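You operate a simulated robot arm through the tools that you are given. There is no shell and no other tool. Be economical: measure what you need, move in short steps, check, and stop when the job is done.

You are at the controls of a simulated two-armed robot. One attempt, no reset.

## Task
Wipe up the spill on the dark top at the punch end with the cloth and put it back.

It is judged by the outcome, as a careful person would: the job done as asked, and still so three seconds after it is handed in. It fails if anything else is knocked over, pushed out of place, dropped, spilled or broken. Flat cloth is picked up by pressing the open fingertips on it (5 to 10 N) and closing them slowly along it; thin cloth reads only 2 to 8 mm in the jaws.

## Robot
Two 7-joint arms with two-finger parallel grippers on one trunk, on a base that drives. Base frame: it is fixed to the floor where the robot stands at the start and does not move with it; the origin is under the middle of the robot, x ahead of it, y to its left, z up. Units: mm, rad, N and s.
The left shoulder is at the start at [62, 197, 1179], the right one opposite. With the tool pointing down near the work surface each hand reaches from about 300 to 720 mm from the robot's upright axis, wherever it stands, measured 20 degrees to its own side. Payload 1.57 kg a hand.
Tool frame (each hand has its own): the origin (TCP) lies between the finger pads and is the grasp point; the fingertips stand 30 mm ahead of it; z points along the fingers, y is the line along which they close. Largest opening 110 mm; finger width 24, thickness 12; the body of the gripper, 48 by 112 mm, starts 78 mm behind the TCP.
Orientation is that of the tool frame in the base frame, as [roll, pitch, yaw] about the fixed x, y, z axes, in that order (R = Rz(yaw) Ry(pitch) Rx(roll)). With the fingers straight down and closing along the base's y, the tool's x points along the base's -x, its y along +y and its z along -z.

## Interface
- The arms move only by the tool servo_tool. It takes "left_increments", "right_increments" or both (then of equal length, played together; a hand with none holds still); each is a list of rows, each an object (a shift or turn left out is 0, a gripper value left out holds the last) with "delta_pos": the shift along the base's x, y, z in mm, a list of three; "turn": the turn, a rotation vector about the base's x, y, z in rad, a list of three; "claw": the gripper command, from -1 (shut) to 1 (fully open), values between in proportion. In form: [{"delta_pos": [tx, ty, tz], "turn": [rx, ry, rz], "claw": claw}, ...]. A call has 1 to 20 rows; each row shifts and turns the commanded pose from where the row before left it. Rows are played at 5 a second. More than 50 mm and 0.15 rad between two rows, or a gripper value outside its range, and nothing of the call is played. A pose out of reach is approached as far as the arm can. The call stops where the force on the tool passes 40 N (or 10 N more than at its start, if that is more) or the arm is blocked; 0.2 s more then pass. The fingers move at their own pace (about 72 mm/s each) and stop on an object; they squeeze with about 36 N. The grip force told is the motor's: it shows also when the fingers shut on nothing. Time passes only in rows, and 0.2 s behind the last, so rows that do not move let the fingers close. It gives the time, the measured TCP pose, the force on the tool (base axes), the opening and the grip force at its end, in the units of the frame above (readings bear some noise), with the torque about the TCP (base axes, N m) and any sound that the robot's microphone picked up.
- Cameras (640 x 400 px; columns grow to the right, rows downward): "scene" is now at [111.2, -0.5, 1764.9]; the picture's right is [0.00, -1.00, 0.00], its down [-0.76, -0.00, -0.65] and it looks along [0.65, 0.00, -0.76] (base axes); focal length 257 px, centre (320, 200). "left" rides on the left gripper at [70, -16, -141] in its tool frame; the picture's right is [0.23, 0.97, 0.00], its down [-0.85, 0.20, -0.48] and it looks along [-0.47, 0.11, 0.88] (tool axes); focal length 222 px, centre (320, 200). "right" rides on the right gripper at [70, 16, -141] in its tool frame; the picture's right is [-0.23, 0.97, 0.00], its down [-0.85, -0.20, -0.48] and it looks along [-0.47, -0.11, 0.88] (tool axes); focal length 222 px, centre (320, 200). There is no depth. A picture from a camera that has moved, and an enlarged one, comes with that camera's place and axes in the base frame and with its lens.
- grab_frame(camera): a new picture of that camera. No time passes.
- slide_trunk(by): slides the trunk up (or, below 0, down) by that many mm; the arms and the scene camera ride with it, the base frame stays. It gives what a move gives, with no picture.
- steer(legs): drives the robot by 1 to 6 legs, each [ahead, left, turn to the left] in mm, mm and rad, along the robot's own axes; the way and the turn of a leg run together, so that a leg with both is an arc; at most 1500 mm and 3.142 rad a leg. The arms and the cameras ride along, it lands a little off, and it stops where it bumps. It gives what a move gives.
- pan_tilt(pan, tilt): turns the head with the scene camera to pan (to the left, within 1.501 rad either way) and tilt (down, from -0.506 to 1.204), counted from straight ahead of the robot. It gives what a move gives.
- close_up(camera, box): a new picture of the part [left, top, right, bottom] of that camera's present view, enlarged. No time passes.
- close_job(): hands the job in; it is judged then, once.

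Work in short steps. Places have to be worked out from the pictures, the camera data and where the tool is seen: move nearer, look again, correct. Check each grasp and each placing, and mend what went wrong. You have 120 turns and 108 pictures in all, those below and enlarged ones among them. Open the grippers and draw the arms clear of the work before you hand the job in, unless the task says otherwise; then end with one line.

The tools are called after "Emit:" by a JSON object that holds its "api" and its "payload". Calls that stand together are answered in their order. servo_tool: Moves the arms, as the interface text tells. Its arguments: {"type":"object","properties":{"left_increments":{"type":"array","items":{"type":"object","properties":{"delta_pos":{"type":"array","items":{"type":"number"}},"turn":{"type":"array","items":{"type":"number"}},"claw":{"type":"number"}}}},"right_increments":{"type":"array","items":{"type":"object","properties":{"delta_pos":{"type":"array","items":{"type":"number"}},"turn":{"type":"array","items":{"type":"number"}},"claw":{"type":"number"}}}}},"required":[]} The other tools are called the same way: slide_trunk (by) slides the trunk up or down; steer (legs) drives the base; pan_tilt (pan, tilt) turns the head that bears the scene camera; grab_frame (camera) takes a picture; close_up (camera, box) takes an enlarged picture of a part of a camera's view; close_job () hands the job in.

At the start:

```text
clock: 0.0
left_ee_pos: [561.8, 200.7, 1226.2]
left_orientation: [3.14, -0.001, 3.14]
left_contact_force: [-0.9, -0.3, 0.2]
left_ft_torque: [-0.01, -0.03, -0.03]
left_finger_gap: 110.0
left_finger_force: 0.1
right_ee_pos: [398.0, -210.2, 1236.3]
right_orientation: [-3.14, -0.002, -3.141]
right_contact_force: [-0.5, -0.6, -0.8]
right_ft_torque: [-0.02, -0.01, 0.02]
right_finger_gap: 110.1
right_finger_force: 0.1
trunk travel left (down, up): [-775.0, 215.0]
robot x, y, heading: [0.4, -5.1, -0.0]
head pan, tilt: [0.003, 0.867]
```

scene: 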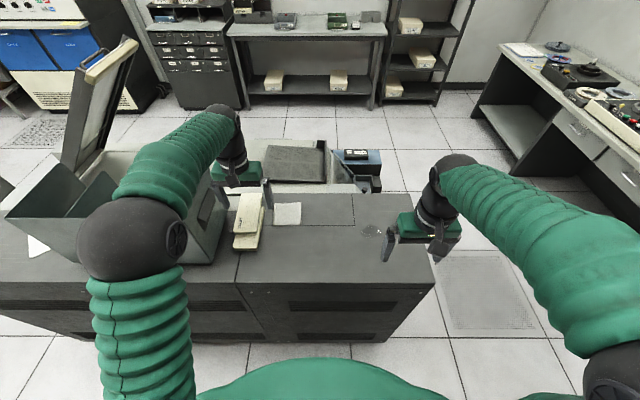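
right: 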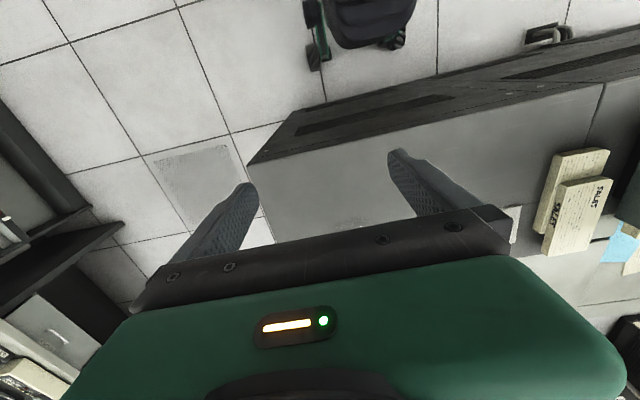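
left: 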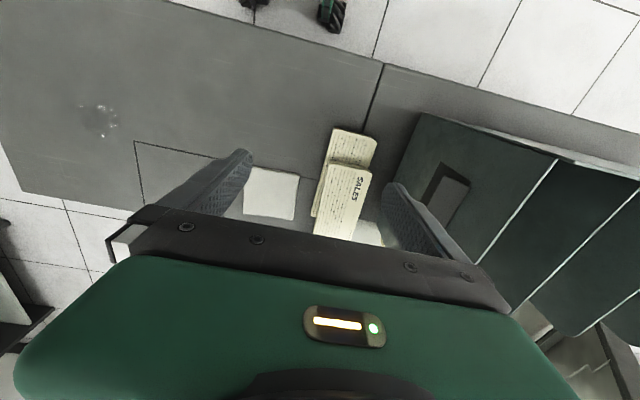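

The white square beside the card stacks looks like the cloth, and a faint wet patch sits at the right end of the dark top. I'll enlarge both.

Emit:
{"api": "close_up", "payload": {"camera": "scene", "box": [220, 130, 460, 280]}}

Emit:
{"api": "close_up", "payload": {"camera": "left", "box": [20, 40, 420, 290]}}

```text
2.67 times, centred on (340, 205) of scene
camera zoom: at [111.2, -0.5, 1764.9], right [0.0, -1.0, 0.0], down [-0.76, 0.0, -0.65], along [0.65, 0.0, -0.76], focal length 686 px, centre (267, 187)
```

zoom: 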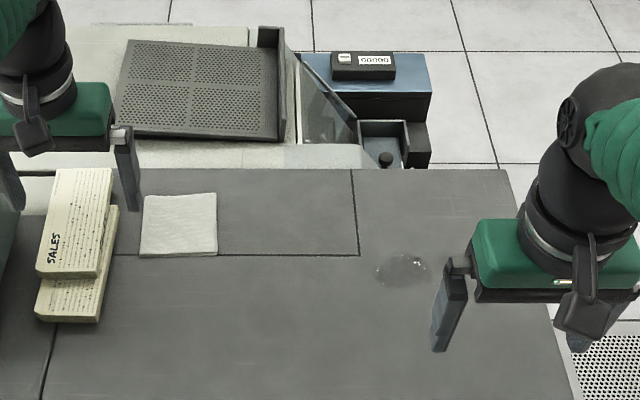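

```text
1.60 times, centred on (220, 165) of left
camera zoom: at [492.4, 185.4, 1366.7], right [-0.23, 0.97, 0.0], down [0.86, 0.2, 0.48], along [0.47, 0.11, -0.88], focal length 355 px, centre (480, 256)
```

zoom: 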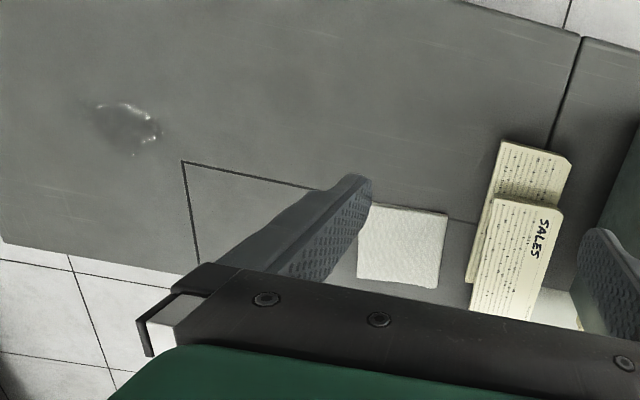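

Triangulating: the cloth is at about (749, 133), the spill at about (670, -198), and the top at z≈930. The left arm can reach both if I drive forward and to the right, so I'll move there at height, away from the hopper.

Emit:
{"api": "steer", "payload": {"legs": [[0, -190, 0], [100, 0, 0]]}}

Emit:
{"api": "grab_frame", "payload": {"camera": "scene"}}

Emit:
{"api": "grab_frame", "payload": {"camera": "left"}}

```text
clock: 2.3
left_ee_pos: [653.9, 21.5, 1228.4]
left_orientation: [-3.135, 0.006, -3.141]
left_contact_force: [0.4, 0.4, -0.3]
left_ft_torque: [-0.05, -0.01, 0.0]
left_finger_gap: 109.9
left_finger_force: 0.1
right_ee_pos: [490.3, -390.0, 1241.7]
right_orientation: [-3.135, 0.005, -3.139]
right_contact_force: [-0.7, -0.3, -0.1]
right_ft_torque: [-0.04, -0.03, -0.01]
right_finger_gap: 110.1
right_finger_force: 0.0
trunk travel left (down, up): [-775.0, 215.0]
robot x, y, heading: [99.4, -190.0, 0.002]
head pan, tilt: [0.003, 0.867]
```

```text
102 pictures are left
camera scene: at [199.0, -176.9, 1765.7], right [0.01, -1.0, 0.01], down [-0.76, -0.01, -0.65], along [0.65, 0.0, -0.76], focal length 257 px, centre (320, 200)
```

scene: 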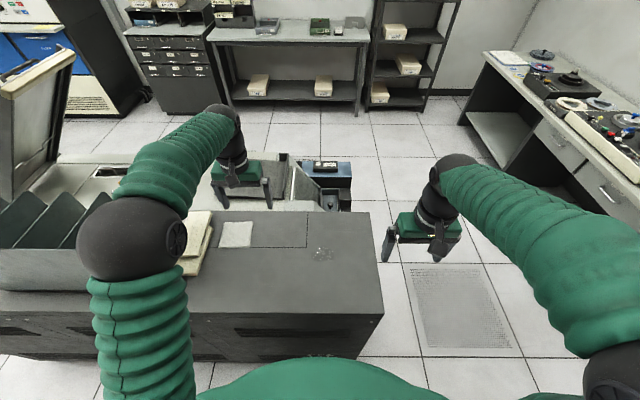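

```text
101 pictures are left
camera left: at [583.1, 6.5, 1369.1], right [-0.23, 0.97, -0.01], down [0.85, 0.2, 0.48], along [0.47, 0.1, -0.88], focal length 222 px, centre (320, 200)
```

left: 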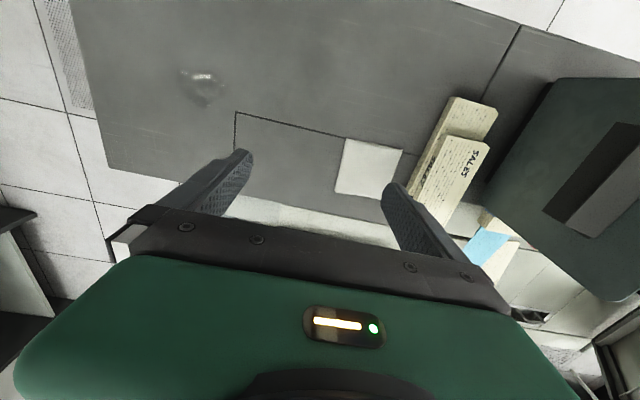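

The second views put the cloth at about (722, 135) on a top between z=930 and 960. I'll move the left hand above it, part closed, and look again.

Emit:
{"api": "servo_tool", "payload": {"left_increments": [{"delta_pos": [15, 25, -30], "claw": 0.1}, {"delta_pos": [15, 30, -30]}, {"delta_pos": [15, 30, -30]}, {"delta_pos": [10, 25, -30]}, {"delta_pos": [0, 0, -30]}, {"delta_pos": [0, 0, 0]}]}}

Emit:
{"api": "grab_frame", "payload": {"camera": "left"}}

Emit:
{"api": "grab_frame", "payload": {"camera": "scene"}}

```text
clock: 3.7
left_ee_pos: [714.4, 120.5, 1078.6]
left_orientation: [3.14, 0.001, -3.141]
left_contact_force: [-0.5, 0.3, 0.9]
left_ft_torque: [0.03, -0.03, -0.01]
left_finger_gap: 60.6
left_finger_force: 0.1
right_ee_pos: [496.9, -402.0, 1238.0]
right_orientation: [3.14, -0.001, -3.14]
right_contact_force: [0.1, -1.1, 0.0]
right_ft_torque: [0.02, 0.01, 0.02]
right_finger_gap: 110.1
right_finger_force: 0.0
trunk travel left (down, up): [-775.0, 215.0]
robot x, y, heading: [101.7, -190.1, 0.002]
head pan, tilt: [0.003, 0.867]
```

```text
100 pictures are left
camera left: at [645.3, 103.5, 1219.5], right [-0.23, 0.97, 0.0], down [0.85, 0.2, 0.48], along [0.47, 0.11, -0.88], focal length 222 px, centre (320, 200)
```

left: 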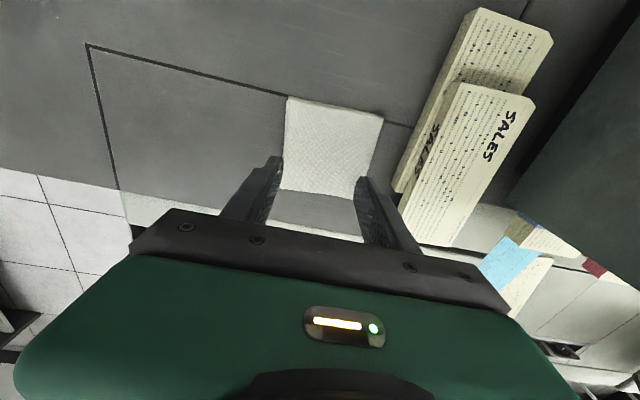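

```text
99 pictures are left
camera scene: at [210.6, -193.8, 1764.9], right [0.0, -1.0, 0.0], down [-0.76, 0.0, -0.65], along [0.65, 0.0, -0.76], focal length 257 px, centre (320, 200)
```

scene: 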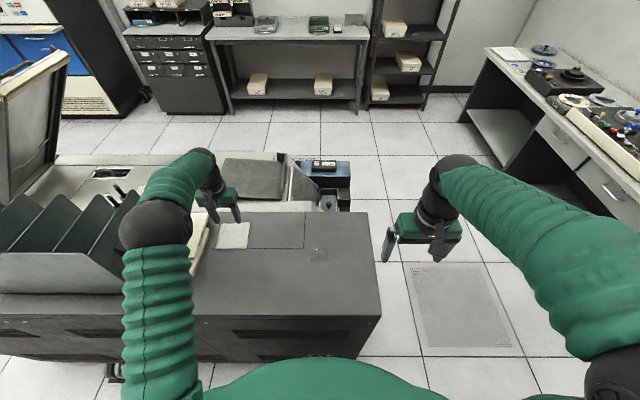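

The cloth spans roughly x 669–781, y 77–190. I'll centre over it and descend partway.

Emit:
{"api": "servo_tool", "payload": {"left_increments": [{"delta_pos": [3, 8, -30]}, {"delta_pos": [3, 4, -25]}, {"delta_pos": [0, 0, -15]}, {"delta_pos": [0, 0, 0]}]}}

Emit:
{"api": "grab_frame", "payload": {"camera": "left"}}

Emit:
{"api": "close_up", "payload": {"camera": "scene", "box": [160, 160, 340, 280]}}

```text
clock: 4.7
left_ee_pos: [723.0, 135.1, 1006.3]
left_orientation: [-3.14, -0.001, -3.139]
left_contact_force: [0.7, -0.3, 0.0]
left_ft_torque: [0.0, 0.02, -0.03]
left_finger_gap: 60.4
left_finger_force: 0.0
right_ee_pos: [498.3, -398.7, 1237.8]
right_orientation: [3.141, 0.0, -3.138]
right_contact_force: [0.7, 0.2, 0.4]
right_ft_torque: [-0.04, 0.03, -0.02]
right_finger_gap: 109.9
right_finger_force: 0.1
trunk travel left (down, up): [-775.0, 215.0]
robot x, y, heading: [100.1, -192.3, 0.003]
head pan, tilt: [0.003, 0.867]
```

```text
98 pictures are left
camera left: at [652.5, 118.6, 1147.1], right [-0.23, 0.97, 0.0], down [0.85, 0.2, 0.48], along [0.47, 0.11, -0.88], focal length 222 px, centre (320, 200)
```

left: 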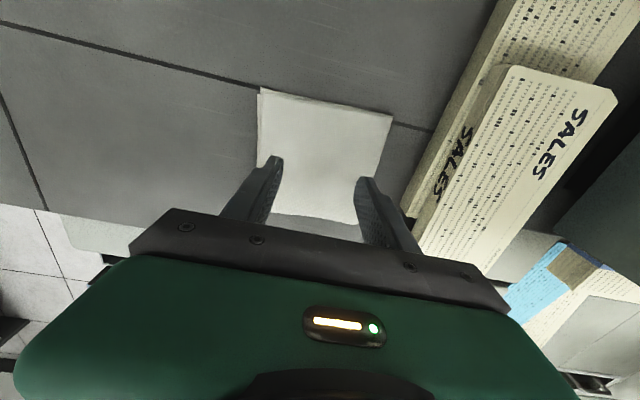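

```text
3.33 times, centred on (250, 220) of scene
camera zoom: at [212.1, -189.5, 1764.8], right [0.0, -1.0, 0.0], down [-0.76, 0.0, -0.65], along [0.65, 0.0, -0.76], focal length 857 px, centre (553, 133)
```

zoom: 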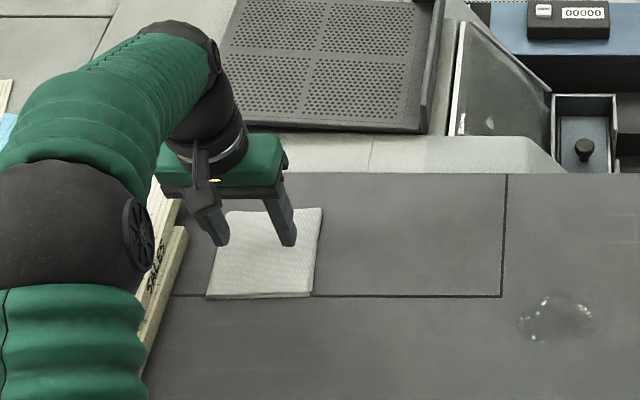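

The fingertips are centred over the cloth, which looks folded double. I'll descend in small steps until I feel contact.

Emit:
{"api": "servo_tool", "payload": {"left_increments": [{"delta_pos": [0, 0, -8]}, {"delta_pos": [0, 0, -6]}, {"delta_pos": [0, 0, -4]}, {"delta_pos": [0, 0, -4]}, {"delta_pos": [0, 0, 0]}]}}

```text
clock: 5.9
left_ee_pos: [721.3, 136.3, 983.9]
left_orientation: [3.141, 0.0, -3.139]
left_contact_force: [-0.5, -0.1, 0.3]
left_ft_torque: [0.0, -0.03, 0.03]
left_finger_gap: 60.3
left_finger_force: 0.0
right_ee_pos: [498.3, -398.6, 1238.7]
right_orientation: [-3.141, 0.001, -3.14]
right_contact_force: [0.7, -0.2, 0.5]
right_ft_torque: [-0.03, 0.06, 0.02]
right_finger_gap: 110.0
right_finger_force: 0.0
trunk travel left (down, up): [-775.0, 215.0]
robot x, y, heading: [94.9, -190.0, 0.003]
head pan, tilt: [0.003, 0.867]
```

No contact yet with the tips at about 954, so I'll keep going down.

Emit:
{"api": "servo_tool", "payload": {"left_increments": [{"delta_pos": [0, 0, -4]}, {"delta_pos": [0, 0, -4]}, {"delta_pos": [0, 0, -4]}, {"delta_pos": [0, 0, 0]}]}}

Emit:
{"api": "grab_frame", "payload": {"camera": "left"}}

```text
clock: 6.7
left_ee_pos: [725.0, 136.9, 981.8]
left_orientation: [3.135, 0.018, -3.139]
left_contact_force: [-4.4, -0.8, 26.2]
left_ft_torque: [-0.07, 0.23, 0.0]
left_finger_gap: 60.4
left_finger_force: 0.1
right_ee_pos: [495.7, -400.2, 1238.1]
right_orientation: [3.139, 0.002, -3.14]
right_contact_force: [1.1, -0.3, 0.1]
right_ft_torque: [-0.03, 0.03, -0.01]
right_finger_gap: 109.9
right_finger_force: 0.1
trunk travel left (down, up): [-775.0, 215.0]
robot x, y, heading: [101.2, -189.9, -0.002]
head pan, tilt: [0.003, 0.867]
stopped in row 4 (left hand): the force on the tool passed its limit at 43 N (the readings are from after the stop); the commanded pose is now the measured one
```

```text
96 pictures are left
camera left: at [653.0, 119.3, 1121.5], right [-0.23, 0.97, 0.0], down [0.85, 0.2, 0.49], along [0.48, 0.11, -0.87], focal length 222 px, centre (320, 200)
```

left: 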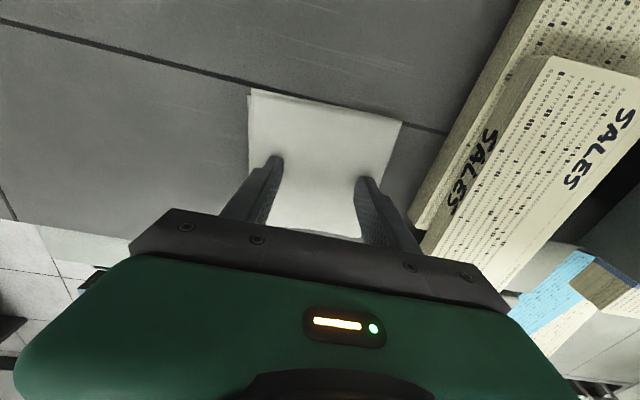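

Contact at TCP z≈982, so the surface is about z=952, but 26 N is too firm. I'll ease up slightly.

Emit:
{"api": "servo_tool", "payload": {"left_increments": [{"delta_pos": [0, 0, 1.5]}, {"delta_pos": [0, 0, 0]}]}}

```text
clock: 7.3
left_ee_pos: [725.3, 136.1, 982.2]
left_orientation: [3.134, 0.014, -3.14]
left_contact_force: [1.1, 1.2, 23.8]
left_ft_torque: [0.01, 0.04, 0.03]
left_finger_gap: 60.5
left_finger_force: 0.1
right_ee_pos: [495.0, -401.5, 1238.8]
right_orientation: [3.14, 0.002, -3.14]
right_contact_force: [-0.2, 0.5, -0.8]
right_ft_torque: [-0.01, 0.01, -0.01]
right_finger_gap: 110.1
right_finger_force: 0.1
trunk travel left (down, up): [-775.0, 215.0]
robot x, y, heading: [101.4, -188.3, 0.007]
head pan, tilt: [0.003, 0.867]
```

Still 24 N, so I'll lift a bit more.

Emit:
{"api": "servo_tool", "payload": {"left_increments": [{"delta_pos": [0, 0, 2], "turn": [0.006, -0.014, 0]}, {"delta_pos": [0, 0, 0]}]}}

```text
clock: 7.9
left_ee_pos: [725.3, 135.3, 981.8]
left_orientation: [3.131, 0.028, -3.14]
left_contact_force: [0.8, -0.1, 17.5]
left_ft_torque: [-0.2, 0.1, 0.04]
left_finger_gap: 60.5
left_finger_force: 0.1
right_ee_pos: [494.7, -399.2, 1238.9]
right_orientation: [-3.141, 0.001, -3.139]
right_contact_force: [-0.5, 0.6, 0.0]
right_ft_torque: [0.06, -0.02, 0.0]
right_finger_gap: 110.0
right_finger_force: 0.3
trunk travel left (down, up): [-775.0, 215.0]
robot x, y, heading: [100.7, -190.3, 0.004]
head pan, tilt: [0.003, 0.867]
```

The pitch correction went the wrong way. I'll reverse it and ease up further.

Emit:
{"api": "servo_tool", "payload": {"left_increments": [{"delta_pos": [0, 0, 2], "turn": [-0.01, 0.027, 0]}, {"delta_pos": [0, 0, 0]}]}}

```text
clock: 8.5
left_ee_pos: [725.2, 135.9, 983.9]
left_orientation: [-3.141, -0.002, -3.139]
left_contact_force: [0.0, -1.0, 4.7]
left_ft_torque: [0.16, -0.02, 0.01]
left_finger_gap: 60.7
left_finger_force: 0.0
right_ee_pos: [497.4, -398.7, 1237.3]
right_orientation: [-3.14, 0.003, -3.141]
right_contact_force: [0.5, -0.2, 0.3]
right_ft_torque: [-0.02, 0.0, 0.02]
right_finger_gap: 110.4
right_finger_force: 0.1
trunk travel left (down, up): [-775.0, 215.0]
robot x, y, heading: [97.0, -189.2, -0.002]
head pan, tilt: [0.003, 0.867]
```

The hand is upright now at 4.7 N. I'll press 0.8 mm more and close slowly.

Emit:
{"api": "servo_tool", "payload": {"left_increments": [{"delta_pos": [0, 0, -0.8]}, {"claw": 0.0}, {"claw": -0.1}, {"claw": -0.2}, {"claw": -0.3}, {"claw": -0.4}, {"claw": -0.5}, {"claw": -0.6}, {"claw": -0.7}, {"claw": -0.8}, {"claw": -0.9}, {"claw": -1}, {"claw": -1}, {"claw": -1}]}}

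Emit:
{"api": "grab_frame", "payload": {"camera": "left"}}

```text
clock: 11.5
left_ee_pos: [726.4, 136.5, 982.8]
left_orientation: [3.141, -0.002, -3.14]
left_contact_force: [-0.3, 0.6, 2.2]
left_ft_torque: [0.01, 0.01, 0.03]
left_finger_gap: 3.7
left_finger_force: 24.6
right_ee_pos: [496.8, -397.5, 1239.2]
right_orientation: [3.141, 0.0, -3.139]
right_contact_force: [0.0, 0.5, 0.1]
right_ft_torque: [-0.01, -0.01, 0.0]
right_finger_gap: 109.8
right_finger_force: 0.1
trunk travel left (down, up): [-775.0, 215.0]
robot x, y, heading: [101.9, -187.6, 0.002]
head pan, tilt: [0.003, 0.867]
```

```text
95 pictures are left
camera left: at [656.6, 120.8, 1123.5], right [-0.23, 0.97, 0.0], down [0.86, 0.2, 0.48], along [0.46, 0.11, -0.88], focal length 222 px, centre (320, 200)
```

left: 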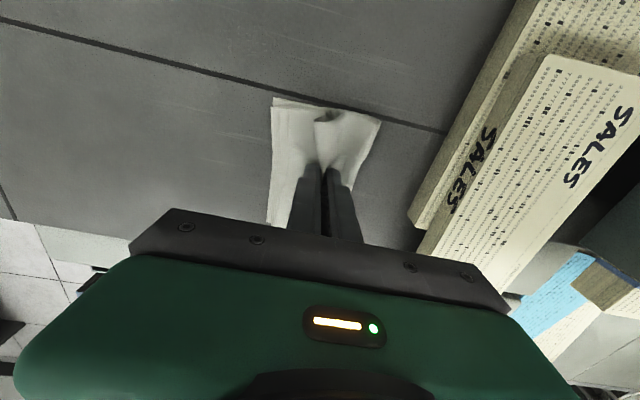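

The cloth is pinched at 3.7 mm. I'll lift it and carry it over toward the spill at about (646, -186).

Emit:
{"api": "servo_tool", "payload": {"left_increments": [{"delta_pos": [0, 0, 20]}, {"delta_pos": [0, 0, 30]}, {"delta_pos": [0, 0, 40]}, {"delta_pos": [0, 0, 40]}, {"delta_pos": [-10, -35, 0]}, {"delta_pos": [-10, -40, 0]}, {"delta_pos": [-10, -40, 0]}, {"delta_pos": [-10, -40, 0]}, {"delta_pos": [-10, -40, 0]}, {"delta_pos": [-10, -40, 0]}, {"delta_pos": [0, 0, 0]}]}}

Emit:
{"api": "grab_frame", "payload": {"camera": "left"}}

Emit:
{"api": "close_up", "payload": {"camera": "scene", "box": [180, 160, 420, 310]}}

```text
clock: 13.9
left_ee_pos: [665.8, -100.5, 1112.9]
left_orientation: [3.14, -0.001, -3.14]
left_contact_force: [-0.4, -0.1, -0.4]
left_ft_torque: [0.02, -0.02, 0.02]
left_finger_gap: 3.2
left_finger_force: 24.5
right_ee_pos: [498.6, -400.1, 1238.4]
right_orientation: [3.141, -0.001, -3.14]
right_contact_force: [0.9, -0.4, 0.3]
right_ft_torque: [-0.02, 0.02, -0.01]
right_finger_gap: 110.2
right_finger_force: 0.0
trunk travel left (down, up): [-775.0, 215.0]
robot x, y, heading: [99.8, -189.3, 0.001]
head pan, tilt: [0.003, 0.867]
```

```text
94 pictures are left
camera left: at [596.6, -116.2, 1253.8], right [-0.23, 0.97, 0.0], down [0.86, 0.2, 0.48], along [0.46, 0.11, -0.88], focal length 222 px, centre (320, 200)
```

left: 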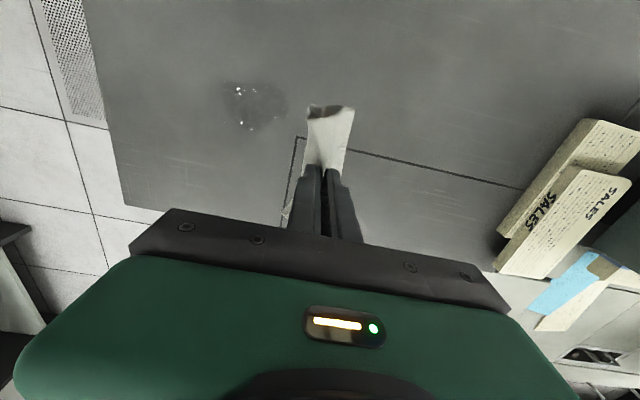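

```text
2.67 times, centred on (300, 235) of scene
camera zoom: at [212.2, -191.2, 1764.8], right [0.0, -1.0, 0.0], down [-0.76, 0.0, -0.65], along [0.65, 0.0, -0.76], focal length 686 px, centre (373, 107)
```

zoom: 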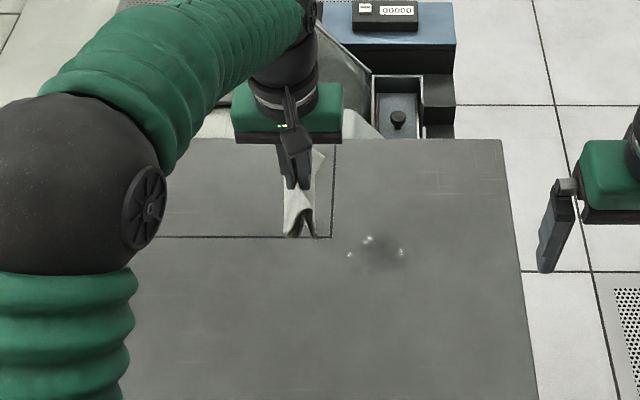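

The cloth is held and the spill spans about x 610–672, y -150 to -230. I'll lower beside its near-left edge.

Emit:
{"api": "servo_tool", "payload": {"left_increments": [{"delta_pos": [0, -20, -40]}, {"delta_pos": [0, -20, -40]}, {"delta_pos": [0, 0, -25]}, {"delta_pos": [0, 0, -15]}, {"delta_pos": [0, 0, -4]}, {"delta_pos": [0, 0, 0]}]}}

Emit:
{"api": "grab_frame", "payload": {"camera": "left"}}

```text
clock: 15.3
left_ee_pos: [663.8, -138.3, 990.1]
left_orientation: [-3.142, -0.002, -3.14]
left_contact_force: [0.3, -0.7, 3.5]
left_ft_torque: [-0.02, 0.0, -0.05]
left_finger_gap: 3.3
left_finger_force: 24.3
right_ee_pos: [495.9, -399.2, 1237.4]
right_orientation: [3.141, 0.002, -3.139]
right_contact_force: [0.2, -0.5, -0.3]
right_ft_torque: [-0.04, -0.01, -0.02]
right_finger_gap: 110.2
right_finger_force: 0.0
trunk travel left (down, up): [-775.0, 215.0]
robot x, y, heading: [100.3, -187.4, 0.005]
head pan, tilt: [0.003, 0.867]
```

```text
92 pictures are left
camera left: at [594.9, -154.8, 1129.9], right [-0.23, 0.97, 0.0], down [0.86, 0.2, 0.48], along [0.46, 0.11, -0.88], focal length 222 px, centre (320, 200)
```

left: 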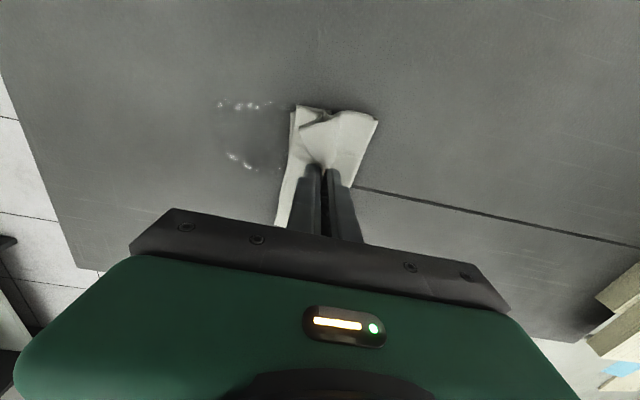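

The cloth touches with 3.5 N. I'll press a bit more and sweep across to y≈-245 and back.

Emit:
{"api": "servo_tool", "payload": {"left_increments": [{"delta_pos": [0, 0, -2]}, {"delta_pos": [0, -15, -0.5]}, {"delta_pos": [0, -15, 0]}, {"delta_pos": [0, -15, 0]}, {"delta_pos": [0, -15, 0]}, {"delta_pos": [0, -15, 0]}, {"delta_pos": [0, -15, 0]}, {"delta_pos": [0, -15, 0]}, {"delta_pos": [-12, 0, 0]}, {"delta_pos": [0, 0, 0]}]}}

Emit:
{"api": "grab_frame", "payload": {"camera": "left"}}

```text
clock: 17.5
left_ee_pos: [654.1, -244.7, 986.1]
left_orientation: [3.141, -0.001, -3.141]
left_contact_force: [-0.3, -0.5, 1.2]
left_ft_torque: [0.04, 0.04, 0.01]
left_finger_gap: 3.3
left_finger_force: 24.6
right_ee_pos: [497.3, -398.7, 1238.9]
right_orientation: [3.141, -0.001, -3.14]
right_contact_force: [-0.4, 0.5, -0.3]
right_ft_torque: [0.01, 0.0, 0.01]
right_finger_gap: 110.0
right_finger_force: 0.0
trunk travel left (down, up): [-775.0, 215.0]
robot x, y, heading: [99.5, -188.1, 0.003]
head pan, tilt: [0.003, 0.867]
```

```text
91 pictures are left
camera left: at [584.2, -260.5, 1126.5], right [-0.23, 0.97, 0.0], down [0.86, 0.2, 0.48], along [0.46, 0.11, -0.88], focal length 222 px, centre (320, 200)
```

left: 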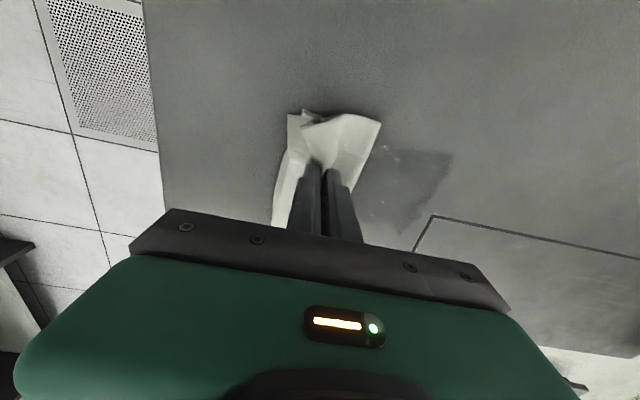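

The spill is partly gone and the pressure is light. I'll press about 2.5 mm deeper and sweep back, then forth again on neighbouring lines.

Emit:
{"api": "servo_tool", "payload": {"left_increments": [{"delta_pos": [0, 0, -2.5]}, {"delta_pos": [0, 15, 0]}, {"delta_pos": [0, 15, 0]}, {"delta_pos": [0, 15, 0]}, {"delta_pos": [0, 15, 0]}, {"delta_pos": [0, 15, 0]}, {"delta_pos": [0, 15, 0]}, {"delta_pos": [0, 15, 0]}, {"delta_pos": [-12, 0, 0]}, {"delta_pos": [0, -15, 0]}, {"delta_pos": [0, -15, 0]}, {"delta_pos": [0, -15, 0]}, {"delta_pos": [0, -15, 0]}, {"delta_pos": [0, -15, 0]}, {"delta_pos": [0, -15, 0]}, {"delta_pos": [0, -15, 0]}, {"delta_pos": [0, 0, 0]}]}}

Emit:
{"api": "grab_frame", "payload": {"camera": "left"}}

```text
clock: 21.1
left_ee_pos: [641.9, -243.8, 983.0]
left_orientation: [-3.141, -0.002, -3.14]
left_contact_force: [-0.7, 0.9, 3.0]
left_ft_torque: [0.01, 0.02, 0.0]
left_finger_gap: 3.2
left_finger_force: 24.5
right_ee_pos: [497.4, -399.4, 1239.7]
right_orientation: [-3.14, 0.001, -3.14]
right_contact_force: [-0.7, 0.0, -0.1]
right_ft_torque: [0.06, 0.02, 0.0]
right_finger_gap: 110.1
right_finger_force: 0.1
trunk travel left (down, up): [-775.0, 215.0]
robot x, y, heading: [101.8, -190.1, 0.0]
head pan, tilt: [0.003, 0.867]
```

```text
90 pictures are left
camera left: at [572.3, -260.1, 1123.9], right [-0.23, 0.97, 0.0], down [0.86, 0.2, 0.48], along [0.46, 0.11, -0.88], focal length 222 px, centre (320, 200)
```

left: 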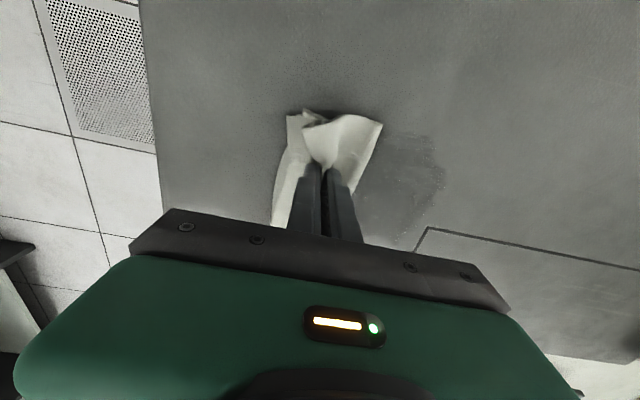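

The shine is gone but a damp patch remains, about x 598–690. I'll press slightly harder and wipe the near-robot half.

Emit:
{"api": "servo_tool", "payload": {"left_increments": [{"delta_pos": [-12, 0, -1.5]}, {"delta_pos": [0, 16, 0]}, {"delta_pos": [0, 16, 0]}, {"delta_pos": [0, 16, 0]}, {"delta_pos": [0, 16, 0]}, {"delta_pos": [0, 16, 0]}, {"delta_pos": [0, 16, 0]}, {"delta_pos": [0, 16, 0]}, {"delta_pos": [-14, 0, 0]}, {"delta_pos": [0, -16, 0]}, {"delta_pos": [0, -16, 0]}, {"delta_pos": [0, -16, 0]}, {"delta_pos": [0, -16, 0]}, {"delta_pos": [0, -16, 0]}, {"delta_pos": [0, -16, 0]}, {"delta_pos": [0, -16, 0]}, {"delta_pos": [-14, 0, 0]}, {"delta_pos": [0, 0, 0]}]}}

Emit:
{"api": "grab_frame", "payload": {"camera": "left"}}

```text
clock: 24.9
left_ee_pos: [599.4, -244.9, 983.2]
left_orientation: [-3.141, -0.002, -3.139]
left_contact_force: [-0.1, -1.4, 6.8]
left_ft_torque: [-0.08, 0.04, 0.0]
left_finger_gap: 3.4
left_finger_force: 24.0
right_ee_pos: [497.9, -399.4, 1237.9]
right_orientation: [3.141, 0.001, -3.139]
right_contact_force: [-0.6, -0.2, 0.2]
right_ft_torque: [0.01, -0.01, 0.02]
right_finger_gap: 110.1
right_finger_force: 0.0
trunk travel left (down, up): [-775.0, 215.0]
robot x, y, heading: [104.4, -189.8, 0.003]
head pan, tilt: [0.003, 0.867]
```

```text
89 pictures are left
camera left: at [530.7, -260.9, 1123.6], right [-0.23, 0.97, 0.0], down [0.86, 0.2, 0.48], along [0.46, 0.11, -0.88], focal length 222 px, centre (320, 200)
```

left: 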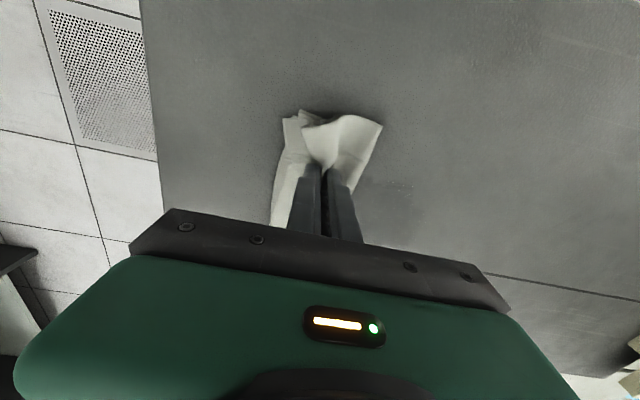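

Nearly gone. I'll sweep back on this line, cross to x≈665, and sweep there as well.

Emit:
{"api": "servo_tool", "payload": {"left_increments": [{"delta_pos": [0, 18, 0]}, {"delta_pos": [0, 18, 0]}, {"delta_pos": [0, 18, 0]}, {"delta_pos": [0, 18, 0]}, {"delta_pos": [0, 18, 0]}, {"delta_pos": [0, 18, 0]}, {"delta_pos": [20, 0, 0]}, {"delta_pos": [20, 0, 0]}, {"delta_pos": [20, 0, 0]}, {"delta_pos": [10, 0, 0]}, {"delta_pos": [0, -18, 0]}, {"delta_pos": [0, -18, 0]}, {"delta_pos": [0, -18, 0]}, {"delta_pos": [0, -18, 0]}, {"delta_pos": [0, -18, 0]}, {"delta_pos": [0, -18, 0]}, {"delta_pos": [0, 0, 0]}]}}

Emit:
{"api": "servo_tool", "payload": {"left_increments": [{"delta_pos": [-15, 0, 0]}, {"delta_pos": [0, 18, 0]}, {"delta_pos": [0, 18, 0]}, {"delta_pos": [0, 18, 0]}, {"delta_pos": [0, 18, 0]}, {"delta_pos": [0, 18, 0]}, {"delta_pos": [0, 18, 0]}, {"delta_pos": [0, 0, 20]}, {"delta_pos": [0, 0, 40]}, {"delta_pos": [0, 30, 40]}, {"delta_pos": [0, 40, 0]}, {"delta_pos": [0, 40, 0]}, {"delta_pos": [0, 0, 0]}]}}

Emit:
{"api": "grab_frame", "payload": {"camera": "left"}}

Emit:
{"api": "close_up", "payload": {"camera": "scene", "box": [220, 180, 400, 295]}}

```text
clock: 28.5
left_ee_pos: [671.3, -241.7, 983.4]
left_orientation: [3.141, -0.001, -3.14]
left_contact_force: [0.3, 1.1, 8.1]
left_ft_torque: [0.01, 0.06, 0.0]
left_finger_gap: 3.5
left_finger_force: 24.2
right_ee_pos: [496.6, -398.6, 1238.9]
right_orientation: [-3.141, 0.002, -3.14]
right_contact_force: [-0.2, 0.2, 0.3]
right_ft_torque: [0.0, 0.0, -0.01]
right_finger_gap: 109.9
right_finger_force: 0.0
trunk travel left (down, up): [-775.0, 215.0]
robot x, y, heading: [100.1, -191.8, -0.001]
head pan, tilt: [0.003, 0.867]
```

```text
clock: 31.3
left_ee_pos: [654.9, -23.3, 1082.7]
left_orientation: [-3.141, 0.0, -3.139]
left_contact_force: [0.6, 1.0, -0.6]
left_ft_torque: [-0.01, 0.03, -0.01]
left_finger_gap: 3.4
left_finger_force: 24.2
right_ee_pos: [496.8, -398.3, 1238.0]
right_orientation: [3.14, 0.002, -3.141]
right_contact_force: [0.2, 0.3, -0.5]
right_ft_torque: [0.01, -0.02, 0.0]
right_finger_gap: 110.0
right_finger_force: 0.0
trunk travel left (down, up): [-775.0, 215.0]
robot x, y, heading: [98.9, -189.4, 0.001]
head pan, tilt: [0.003, 0.867]
```

```text
88 pictures are left
camera left: at [585.7, -39.4, 1223.2], right [-0.23, 0.97, 0.0], down [0.86, 0.2, 0.48], along [0.46, 0.11, -0.88], focal length 222 px, centre (320, 200)
```

left: 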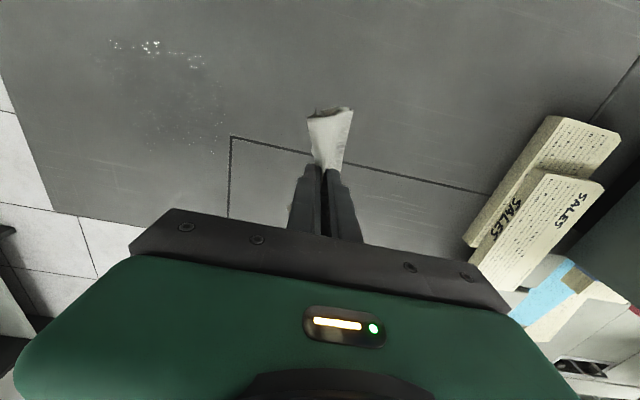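

```text
3.48 times, centred on (310, 238) of scene
camera zoom: at [210.9, -188.7, 1764.9], right [0.01, -1.0, 0.0], down [-0.76, 0.0, -0.65], along [0.65, 0.0, -0.76], focal length 894 px, centre (355, 70)
```

zoom: 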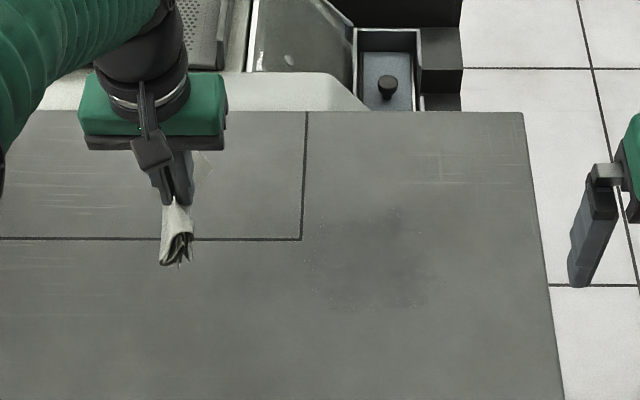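

Faint droplets still seem to remain. I'll enlarge the area.

Emit:
{"api": "close_up", "payload": {"camera": "left", "box": [60, 0, 300, 220]}}

Emit:
{"api": "close_up", "payload": {"camera": "scene", "box": [290, 220, 360, 275]}}

```text
1.82 times, centred on (180, 110) of left
camera zoom: at [585.7, -39.4, 1223.2], right [-0.23, 0.97, 0.0], down [0.86, 0.2, 0.48], along [0.46, 0.11, -0.88], focal length 404 px, centre (574, 364)
```

zoom: 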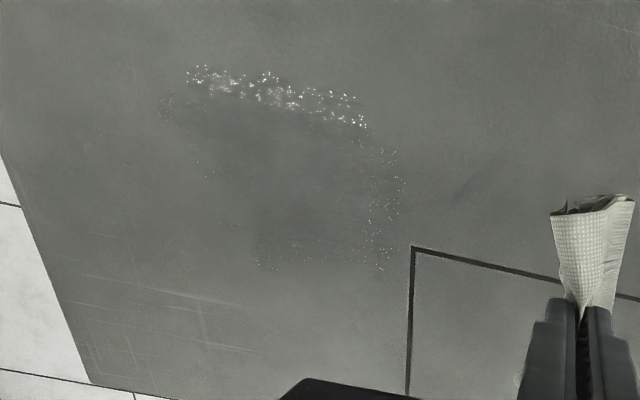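

```text
7.27 times, centred on (325, 248) of scene
camera zoom: at [210.9, -188.7, 1764.9], right [0.01, -1.0, 0.0], down [-0.76, 0.0, -0.65], along [0.65, 0.0, -0.76], focal length 1870 px, centre (284, -146)
```

zoom: 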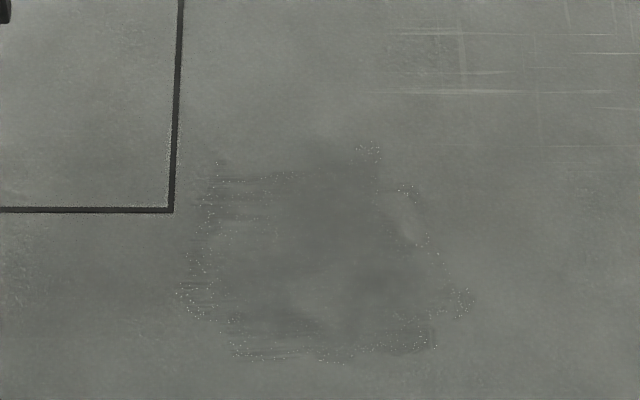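

Tiny beads form a ring spanning about x 590–710, y -280 to -138. I'll go back and wipe in an inward spiral from just outside the ring, pressing slightly harder.

Emit:
{"api": "servo_tool", "payload": {"left_increments": [{"delta_pos": [-24, -35, 0]}, {"delta_pos": [-24, -35, -20]}, {"delta_pos": [-24, -35, -30]}, {"delta_pos": [0, 0, -30]}, {"delta_pos": [0, 0, -15]}, {"delta_pos": [0, 0, -6.5]}, {"delta_pos": [0, -22, 0]}, {"delta_pos": [0, -22, 0]}, {"delta_pos": [0, -22, 0]}, {"delta_pos": [0, -22, 0]}, {"delta_pos": [0, -22, 0]}, {"delta_pos": [0, -22, 0]}, {"delta_pos": [0, -22, 0]}, {"delta_pos": [22, 0, 0]}, {"delta_pos": [22, 0, 0]}, {"delta_pos": [22, 0, 0]}, {"delta_pos": [22, 0, 0]}, {"delta_pos": [22, 0, 0]}, {"delta_pos": [20, 0, 0]}, {"delta_pos": [0, 0, 0]}]}}

Emit:
{"api": "servo_tool", "payload": {"left_increments": [{"delta_pos": [0, 22, 0]}, {"delta_pos": [0, 22, 0]}, {"delta_pos": [0, 22, 0]}, {"delta_pos": [0, 22, 0]}, {"delta_pos": [0, 22, 0]}, {"delta_pos": [0, 22, 0]}, {"delta_pos": [0, 18, 0]}, {"delta_pos": [-20, 0, 0]}, {"delta_pos": [-20, 0, 0]}, {"delta_pos": [-20, 0, 0]}, {"delta_pos": [-20, 0, 0]}, {"delta_pos": [-20, 0, 0]}, {"delta_pos": [-15, 0, 0]}, {"delta_pos": [0, -22, 0]}, {"delta_pos": [0, -22, 0]}, {"delta_pos": [0, -22, 0]}, {"delta_pos": [0, -22, 0]}, {"delta_pos": [0, -22, 0]}, {"delta_pos": [0, -22, 0]}, {"delta_pos": [0, 0, 0]}]}}

Emit:
{"api": "grab_frame", "payload": {"camera": "left"}}

```text
refused: row 3 steps farther than a row can; nothing moved
```

```text
clock: 35.5
left_ee_pos: [539.6, -7.1, 1082.0]
left_orientation: [-3.142, -0.002, -3.141]
left_contact_force: [-0.9, -0.2, -0.9]
left_ft_torque: [-0.02, 0.01, 0.0]
left_finger_gap: 3.4
left_finger_force: 24.0
right_ee_pos: [498.4, -398.9, 1238.4]
right_orientation: [3.141, -0.001, -3.139]
right_contact_force: [0.0, 0.2, 0.0]
right_ft_torque: [-0.02, -0.03, 0.0]
right_finger_gap: 109.8
right_finger_force: 0.0
trunk travel left (down, up): [-775.0, 215.0]
robot x, y, heading: [103.3, -190.9, 0.003]
head pan, tilt: [0.003, 0.867]
```

```text
84 pictures are left
camera left: at [471.5, -22.9, 1223.0], right [-0.23, 0.97, 0.0], down [0.86, 0.2, 0.48], along [0.46, 0.11, -0.88], focal length 222 px, centre (320, 200)
```

left: 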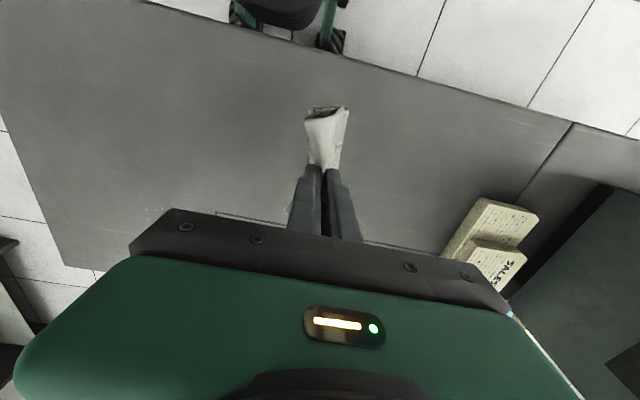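

The first batch was refused for an oversized step, and the second one played in free air with no contact. From here on I'll send dependent moves one at a time. Going to the start corner (583, -128) and down.

Emit:
{"api": "servo_tool", "payload": {"left_increments": [{"delta_pos": [14, -40, 0]}, {"delta_pos": [15, -40, 0]}, {"delta_pos": [14, -40, 0]}, {"delta_pos": [0, 0, -40]}, {"delta_pos": [0, 0, -40]}, {"delta_pos": [0, 0, -15]}, {"delta_pos": [0, 0, -5.5]}, {"delta_pos": [0, 0, 0]}]}}

```text
clock: 37.3
left_ee_pos: [585.2, -126.9, 984.1]
left_orientation: [3.141, -0.001, -3.138]
left_contact_force: [0.1, 1.3, 9.5]
left_ft_torque: [0.01, 0.07, 0.02]
left_finger_gap: 3.4
left_finger_force: 24.8
right_ee_pos: [497.0, -399.8, 1238.7]
right_orientation: [3.142, 0.0, -3.14]
right_contact_force: [0.4, 0.0, 0.3]
right_ft_torque: [-0.02, 0.03, 0.0]
right_finger_gap: 109.9
right_finger_force: 0.1
trunk travel left (down, up): [-775.0, 215.0]
robot x, y, heading: [98.4, -190.4, 0.003]
head pan, tilt: [0.003, 0.867]
```

9.5 N is good pressure. Now the outer loop of the spiral.

Emit:
{"api": "servo_tool", "payload": {"left_increments": [{"delta_pos": [0, -22, 0]}, {"delta_pos": [0, -22, 0]}, {"delta_pos": [0, -22, 0]}, {"delta_pos": [0, -22, 0]}, {"delta_pos": [0, -22, 0]}, {"delta_pos": [0, -22, 0]}, {"delta_pos": [0, -22, 0]}, {"delta_pos": [22, 0, 0]}, {"delta_pos": [22, 0, 0]}, {"delta_pos": [22, 0, 0]}, {"delta_pos": [22, 0, 0]}, {"delta_pos": [22, 0, 0]}, {"delta_pos": [20, 0, 0]}, {"delta_pos": [0, 22, 0]}, {"delta_pos": [0, 22, 0]}, {"delta_pos": [0, 22, 0]}, {"delta_pos": [0, 22, 0]}, {"delta_pos": [0, 22, 0]}, {"delta_pos": [0, 22, 0]}, {"delta_pos": [0, 22, 0]}]}}

```text
clock: 41.5
left_ee_pos: [713.4, -128.0, 982.8]
left_orientation: [3.14, 0.001, -3.141]
left_contact_force: [0.7, -4.4, 14.4]
left_ft_torque: [-0.21, 0.06, 0.05]
left_finger_gap: 3.4
left_finger_force: 24.7
right_ee_pos: [495.9, -400.0, 1237.5]
right_orientation: [3.141, 0.001, -3.14]
right_contact_force: [-0.1, 0.0, 0.3]
right_ft_torque: [-0.01, -0.01, 0.02]
right_finger_gap: 110.2
right_finger_force: 0.1
trunk travel left (down, up): [-775.0, 215.0]
robot x, y, heading: [100.1, -191.2, 0.001]
head pan, tilt: [0.003, 0.867]
```

Loop done with 14 N at the end. Next is the inner spiral.

Emit:
{"api": "servo_tool", "payload": {"left_increments": [{"delta_pos": [-22, 0, 0.5]}, {"delta_pos": [-22, 0, 0]}, {"delta_pos": [-22, 0, 0]}, {"delta_pos": [-22, 0, 0]}, {"delta_pos": [-22, 0, 0]}, {"delta_pos": [-5, -22, 0]}, {"delta_pos": [0, -22, 0]}, {"delta_pos": [0, -22, 0]}, {"delta_pos": [0, -22, 0]}, {"delta_pos": [0, -22, 0]}, {"delta_pos": [0, -22, 0]}, {"delta_pos": [0, -8, 0]}, {"delta_pos": [22, 0, 0]}, {"delta_pos": [22, 0, 0]}, {"delta_pos": [22, 0, 0]}, {"delta_pos": [22, 0, 0]}, {"delta_pos": [8, 22, 0]}, {"delta_pos": [0, 22, 0]}, {"delta_pos": [0, 22, 0]}, {"delta_pos": [0, 22, 0]}]}}

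Emit:
{"api": "servo_tool", "payload": {"left_increments": [{"delta_pos": [0, 22, 0]}, {"delta_pos": [-22, 4, 0]}, {"delta_pos": [-22, 0, 0]}, {"delta_pos": [-22, 0, 0]}, {"delta_pos": [-14, 0, 0]}, {"delta_pos": [0, -22, 0]}, {"delta_pos": [0, -22, 0]}, {"delta_pos": [0, -22, 0]}, {"delta_pos": [0, -22, 0]}, {"delta_pos": [0, -22, 0]}, {"delta_pos": [18, 0, 0]}, {"delta_pos": [18, 0, 0]}, {"delta_pos": [18, 0, 0]}, {"delta_pos": [0, 22, 0]}, {"delta_pos": [0, 22, 0]}, {"delta_pos": [0, 22, 0]}, {"delta_pos": [0, 22, 0]}, {"delta_pos": [-18, 0, 0]}, {"delta_pos": [0, -22, 0]}, {"delta_pos": [0, -22, 0]}]}}

```text
clock: 45.7
left_ee_pos: [695.3, -178.8, 983.4]
left_orientation: [3.14, 0.0, -3.139]
left_contact_force: [-0.4, -5.3, 16.1]
left_ft_torque: [-0.19, 0.1, 0.02]
left_finger_gap: 3.6
left_finger_force: 24.9
right_ee_pos: [495.3, -400.3, 1237.7]
right_orientation: [-3.141, 0.003, -3.14]
right_contact_force: [0.2, 0.1, 0.5]
right_ft_torque: [-0.02, -0.02, 0.04]
right_finger_gap: 110.1
right_finger_force: 0.1
trunk travel left (down, up): [-775.0, 215.0]
robot x, y, heading: [97.5, -190.5, 0.006]
head pan, tilt: [0.003, 0.867]
```

```text
clock: 49.9
left_ee_pos: [649.5, -217.3, 982.2]
left_orientation: [3.141, -0.002, -3.139]
left_contact_force: [-0.2, 4.3, 17.1]
left_ft_torque: [0.13, 0.11, -0.01]
left_finger_gap: 3.3
left_finger_force: 24.6
right_ee_pos: [496.4, -399.8, 1237.5]
right_orientation: [3.141, 0.0, -3.141]
right_contact_force: [0.8, 0.4, -0.5]
right_ft_torque: [0.04, 0.0, 0.0]
right_finger_gap: 110.1
right_finger_force: 0.0
trunk travel left (down, up): [-775.0, 215.0]
robot x, y, heading: [100.0, -190.1, 0.004]
head pan, tilt: [0.003, 0.867]
```

The spiral is complete. I'll lift away and inspect.

Emit:
{"api": "servo_tool", "payload": {"left_increments": [{"delta_pos": [0, 0, 20]}, {"delta_pos": [0, 0, 40]}, {"delta_pos": [0, 0, 40]}, {"delta_pos": [0, 45, 0]}, {"delta_pos": [0, 45, 0]}, {"delta_pos": [0, 45, 0]}, {"delta_pos": [0, 45, 0]}, {"delta_pos": [0, 0, 0]}]}}

Emit:
{"api": "close_up", "payload": {"camera": "left", "box": [60, 0, 300, 220]}}

Emit:
{"api": "close_up", "payload": {"camera": "scene", "box": [280, 210, 370, 280]}}

```text
clock: 51.7
left_ee_pos: [651.2, -38.6, 1082.1]
left_orientation: [-3.141, -0.003, -3.14]
left_contact_force: [0.7, -0.2, 0.3]
left_ft_torque: [-0.01, 0.0, 0.0]
left_finger_gap: 3.5
left_finger_force: 24.6
right_ee_pos: [496.7, -398.3, 1237.1]
right_orientation: [3.141, 0.001, -3.14]
right_contact_force: [0.3, 0.4, 0.1]
right_ft_torque: [0.0, 0.01, 0.03]
right_finger_gap: 110.0
right_finger_force: 0.0
trunk travel left (down, up): [-775.0, 215.0]
robot x, y, heading: [100.4, -186.9, 0.002]
head pan, tilt: [0.003, 0.867]
```

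```text
1.82 times, centred on (180, 110) of left
camera zoom: at [581.3, -54.1, 1222.5], right [-0.23, 0.97, 0.0], down [0.86, 0.2, 0.48], along [0.46, 0.11, -0.88], focal length 404 px, centre (574, 364)
```

zoom: 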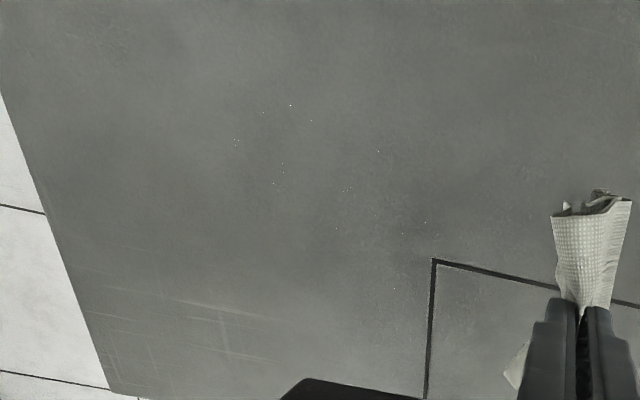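

```text
5.71 times, centred on (325, 245) of scene
camera zoom: at [212.3, -189.3, 1764.8], right [0.01, -1.0, 0.0], down [-0.76, 0.0, -0.65], along [0.65, 0.0, -0.76], focal length 1470 px, centre (291, -57)
```

zoom: 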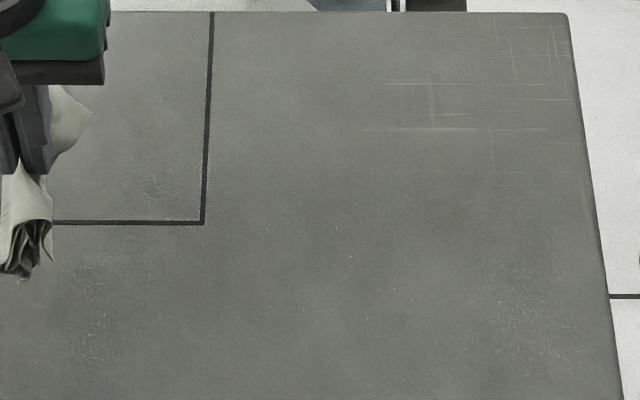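

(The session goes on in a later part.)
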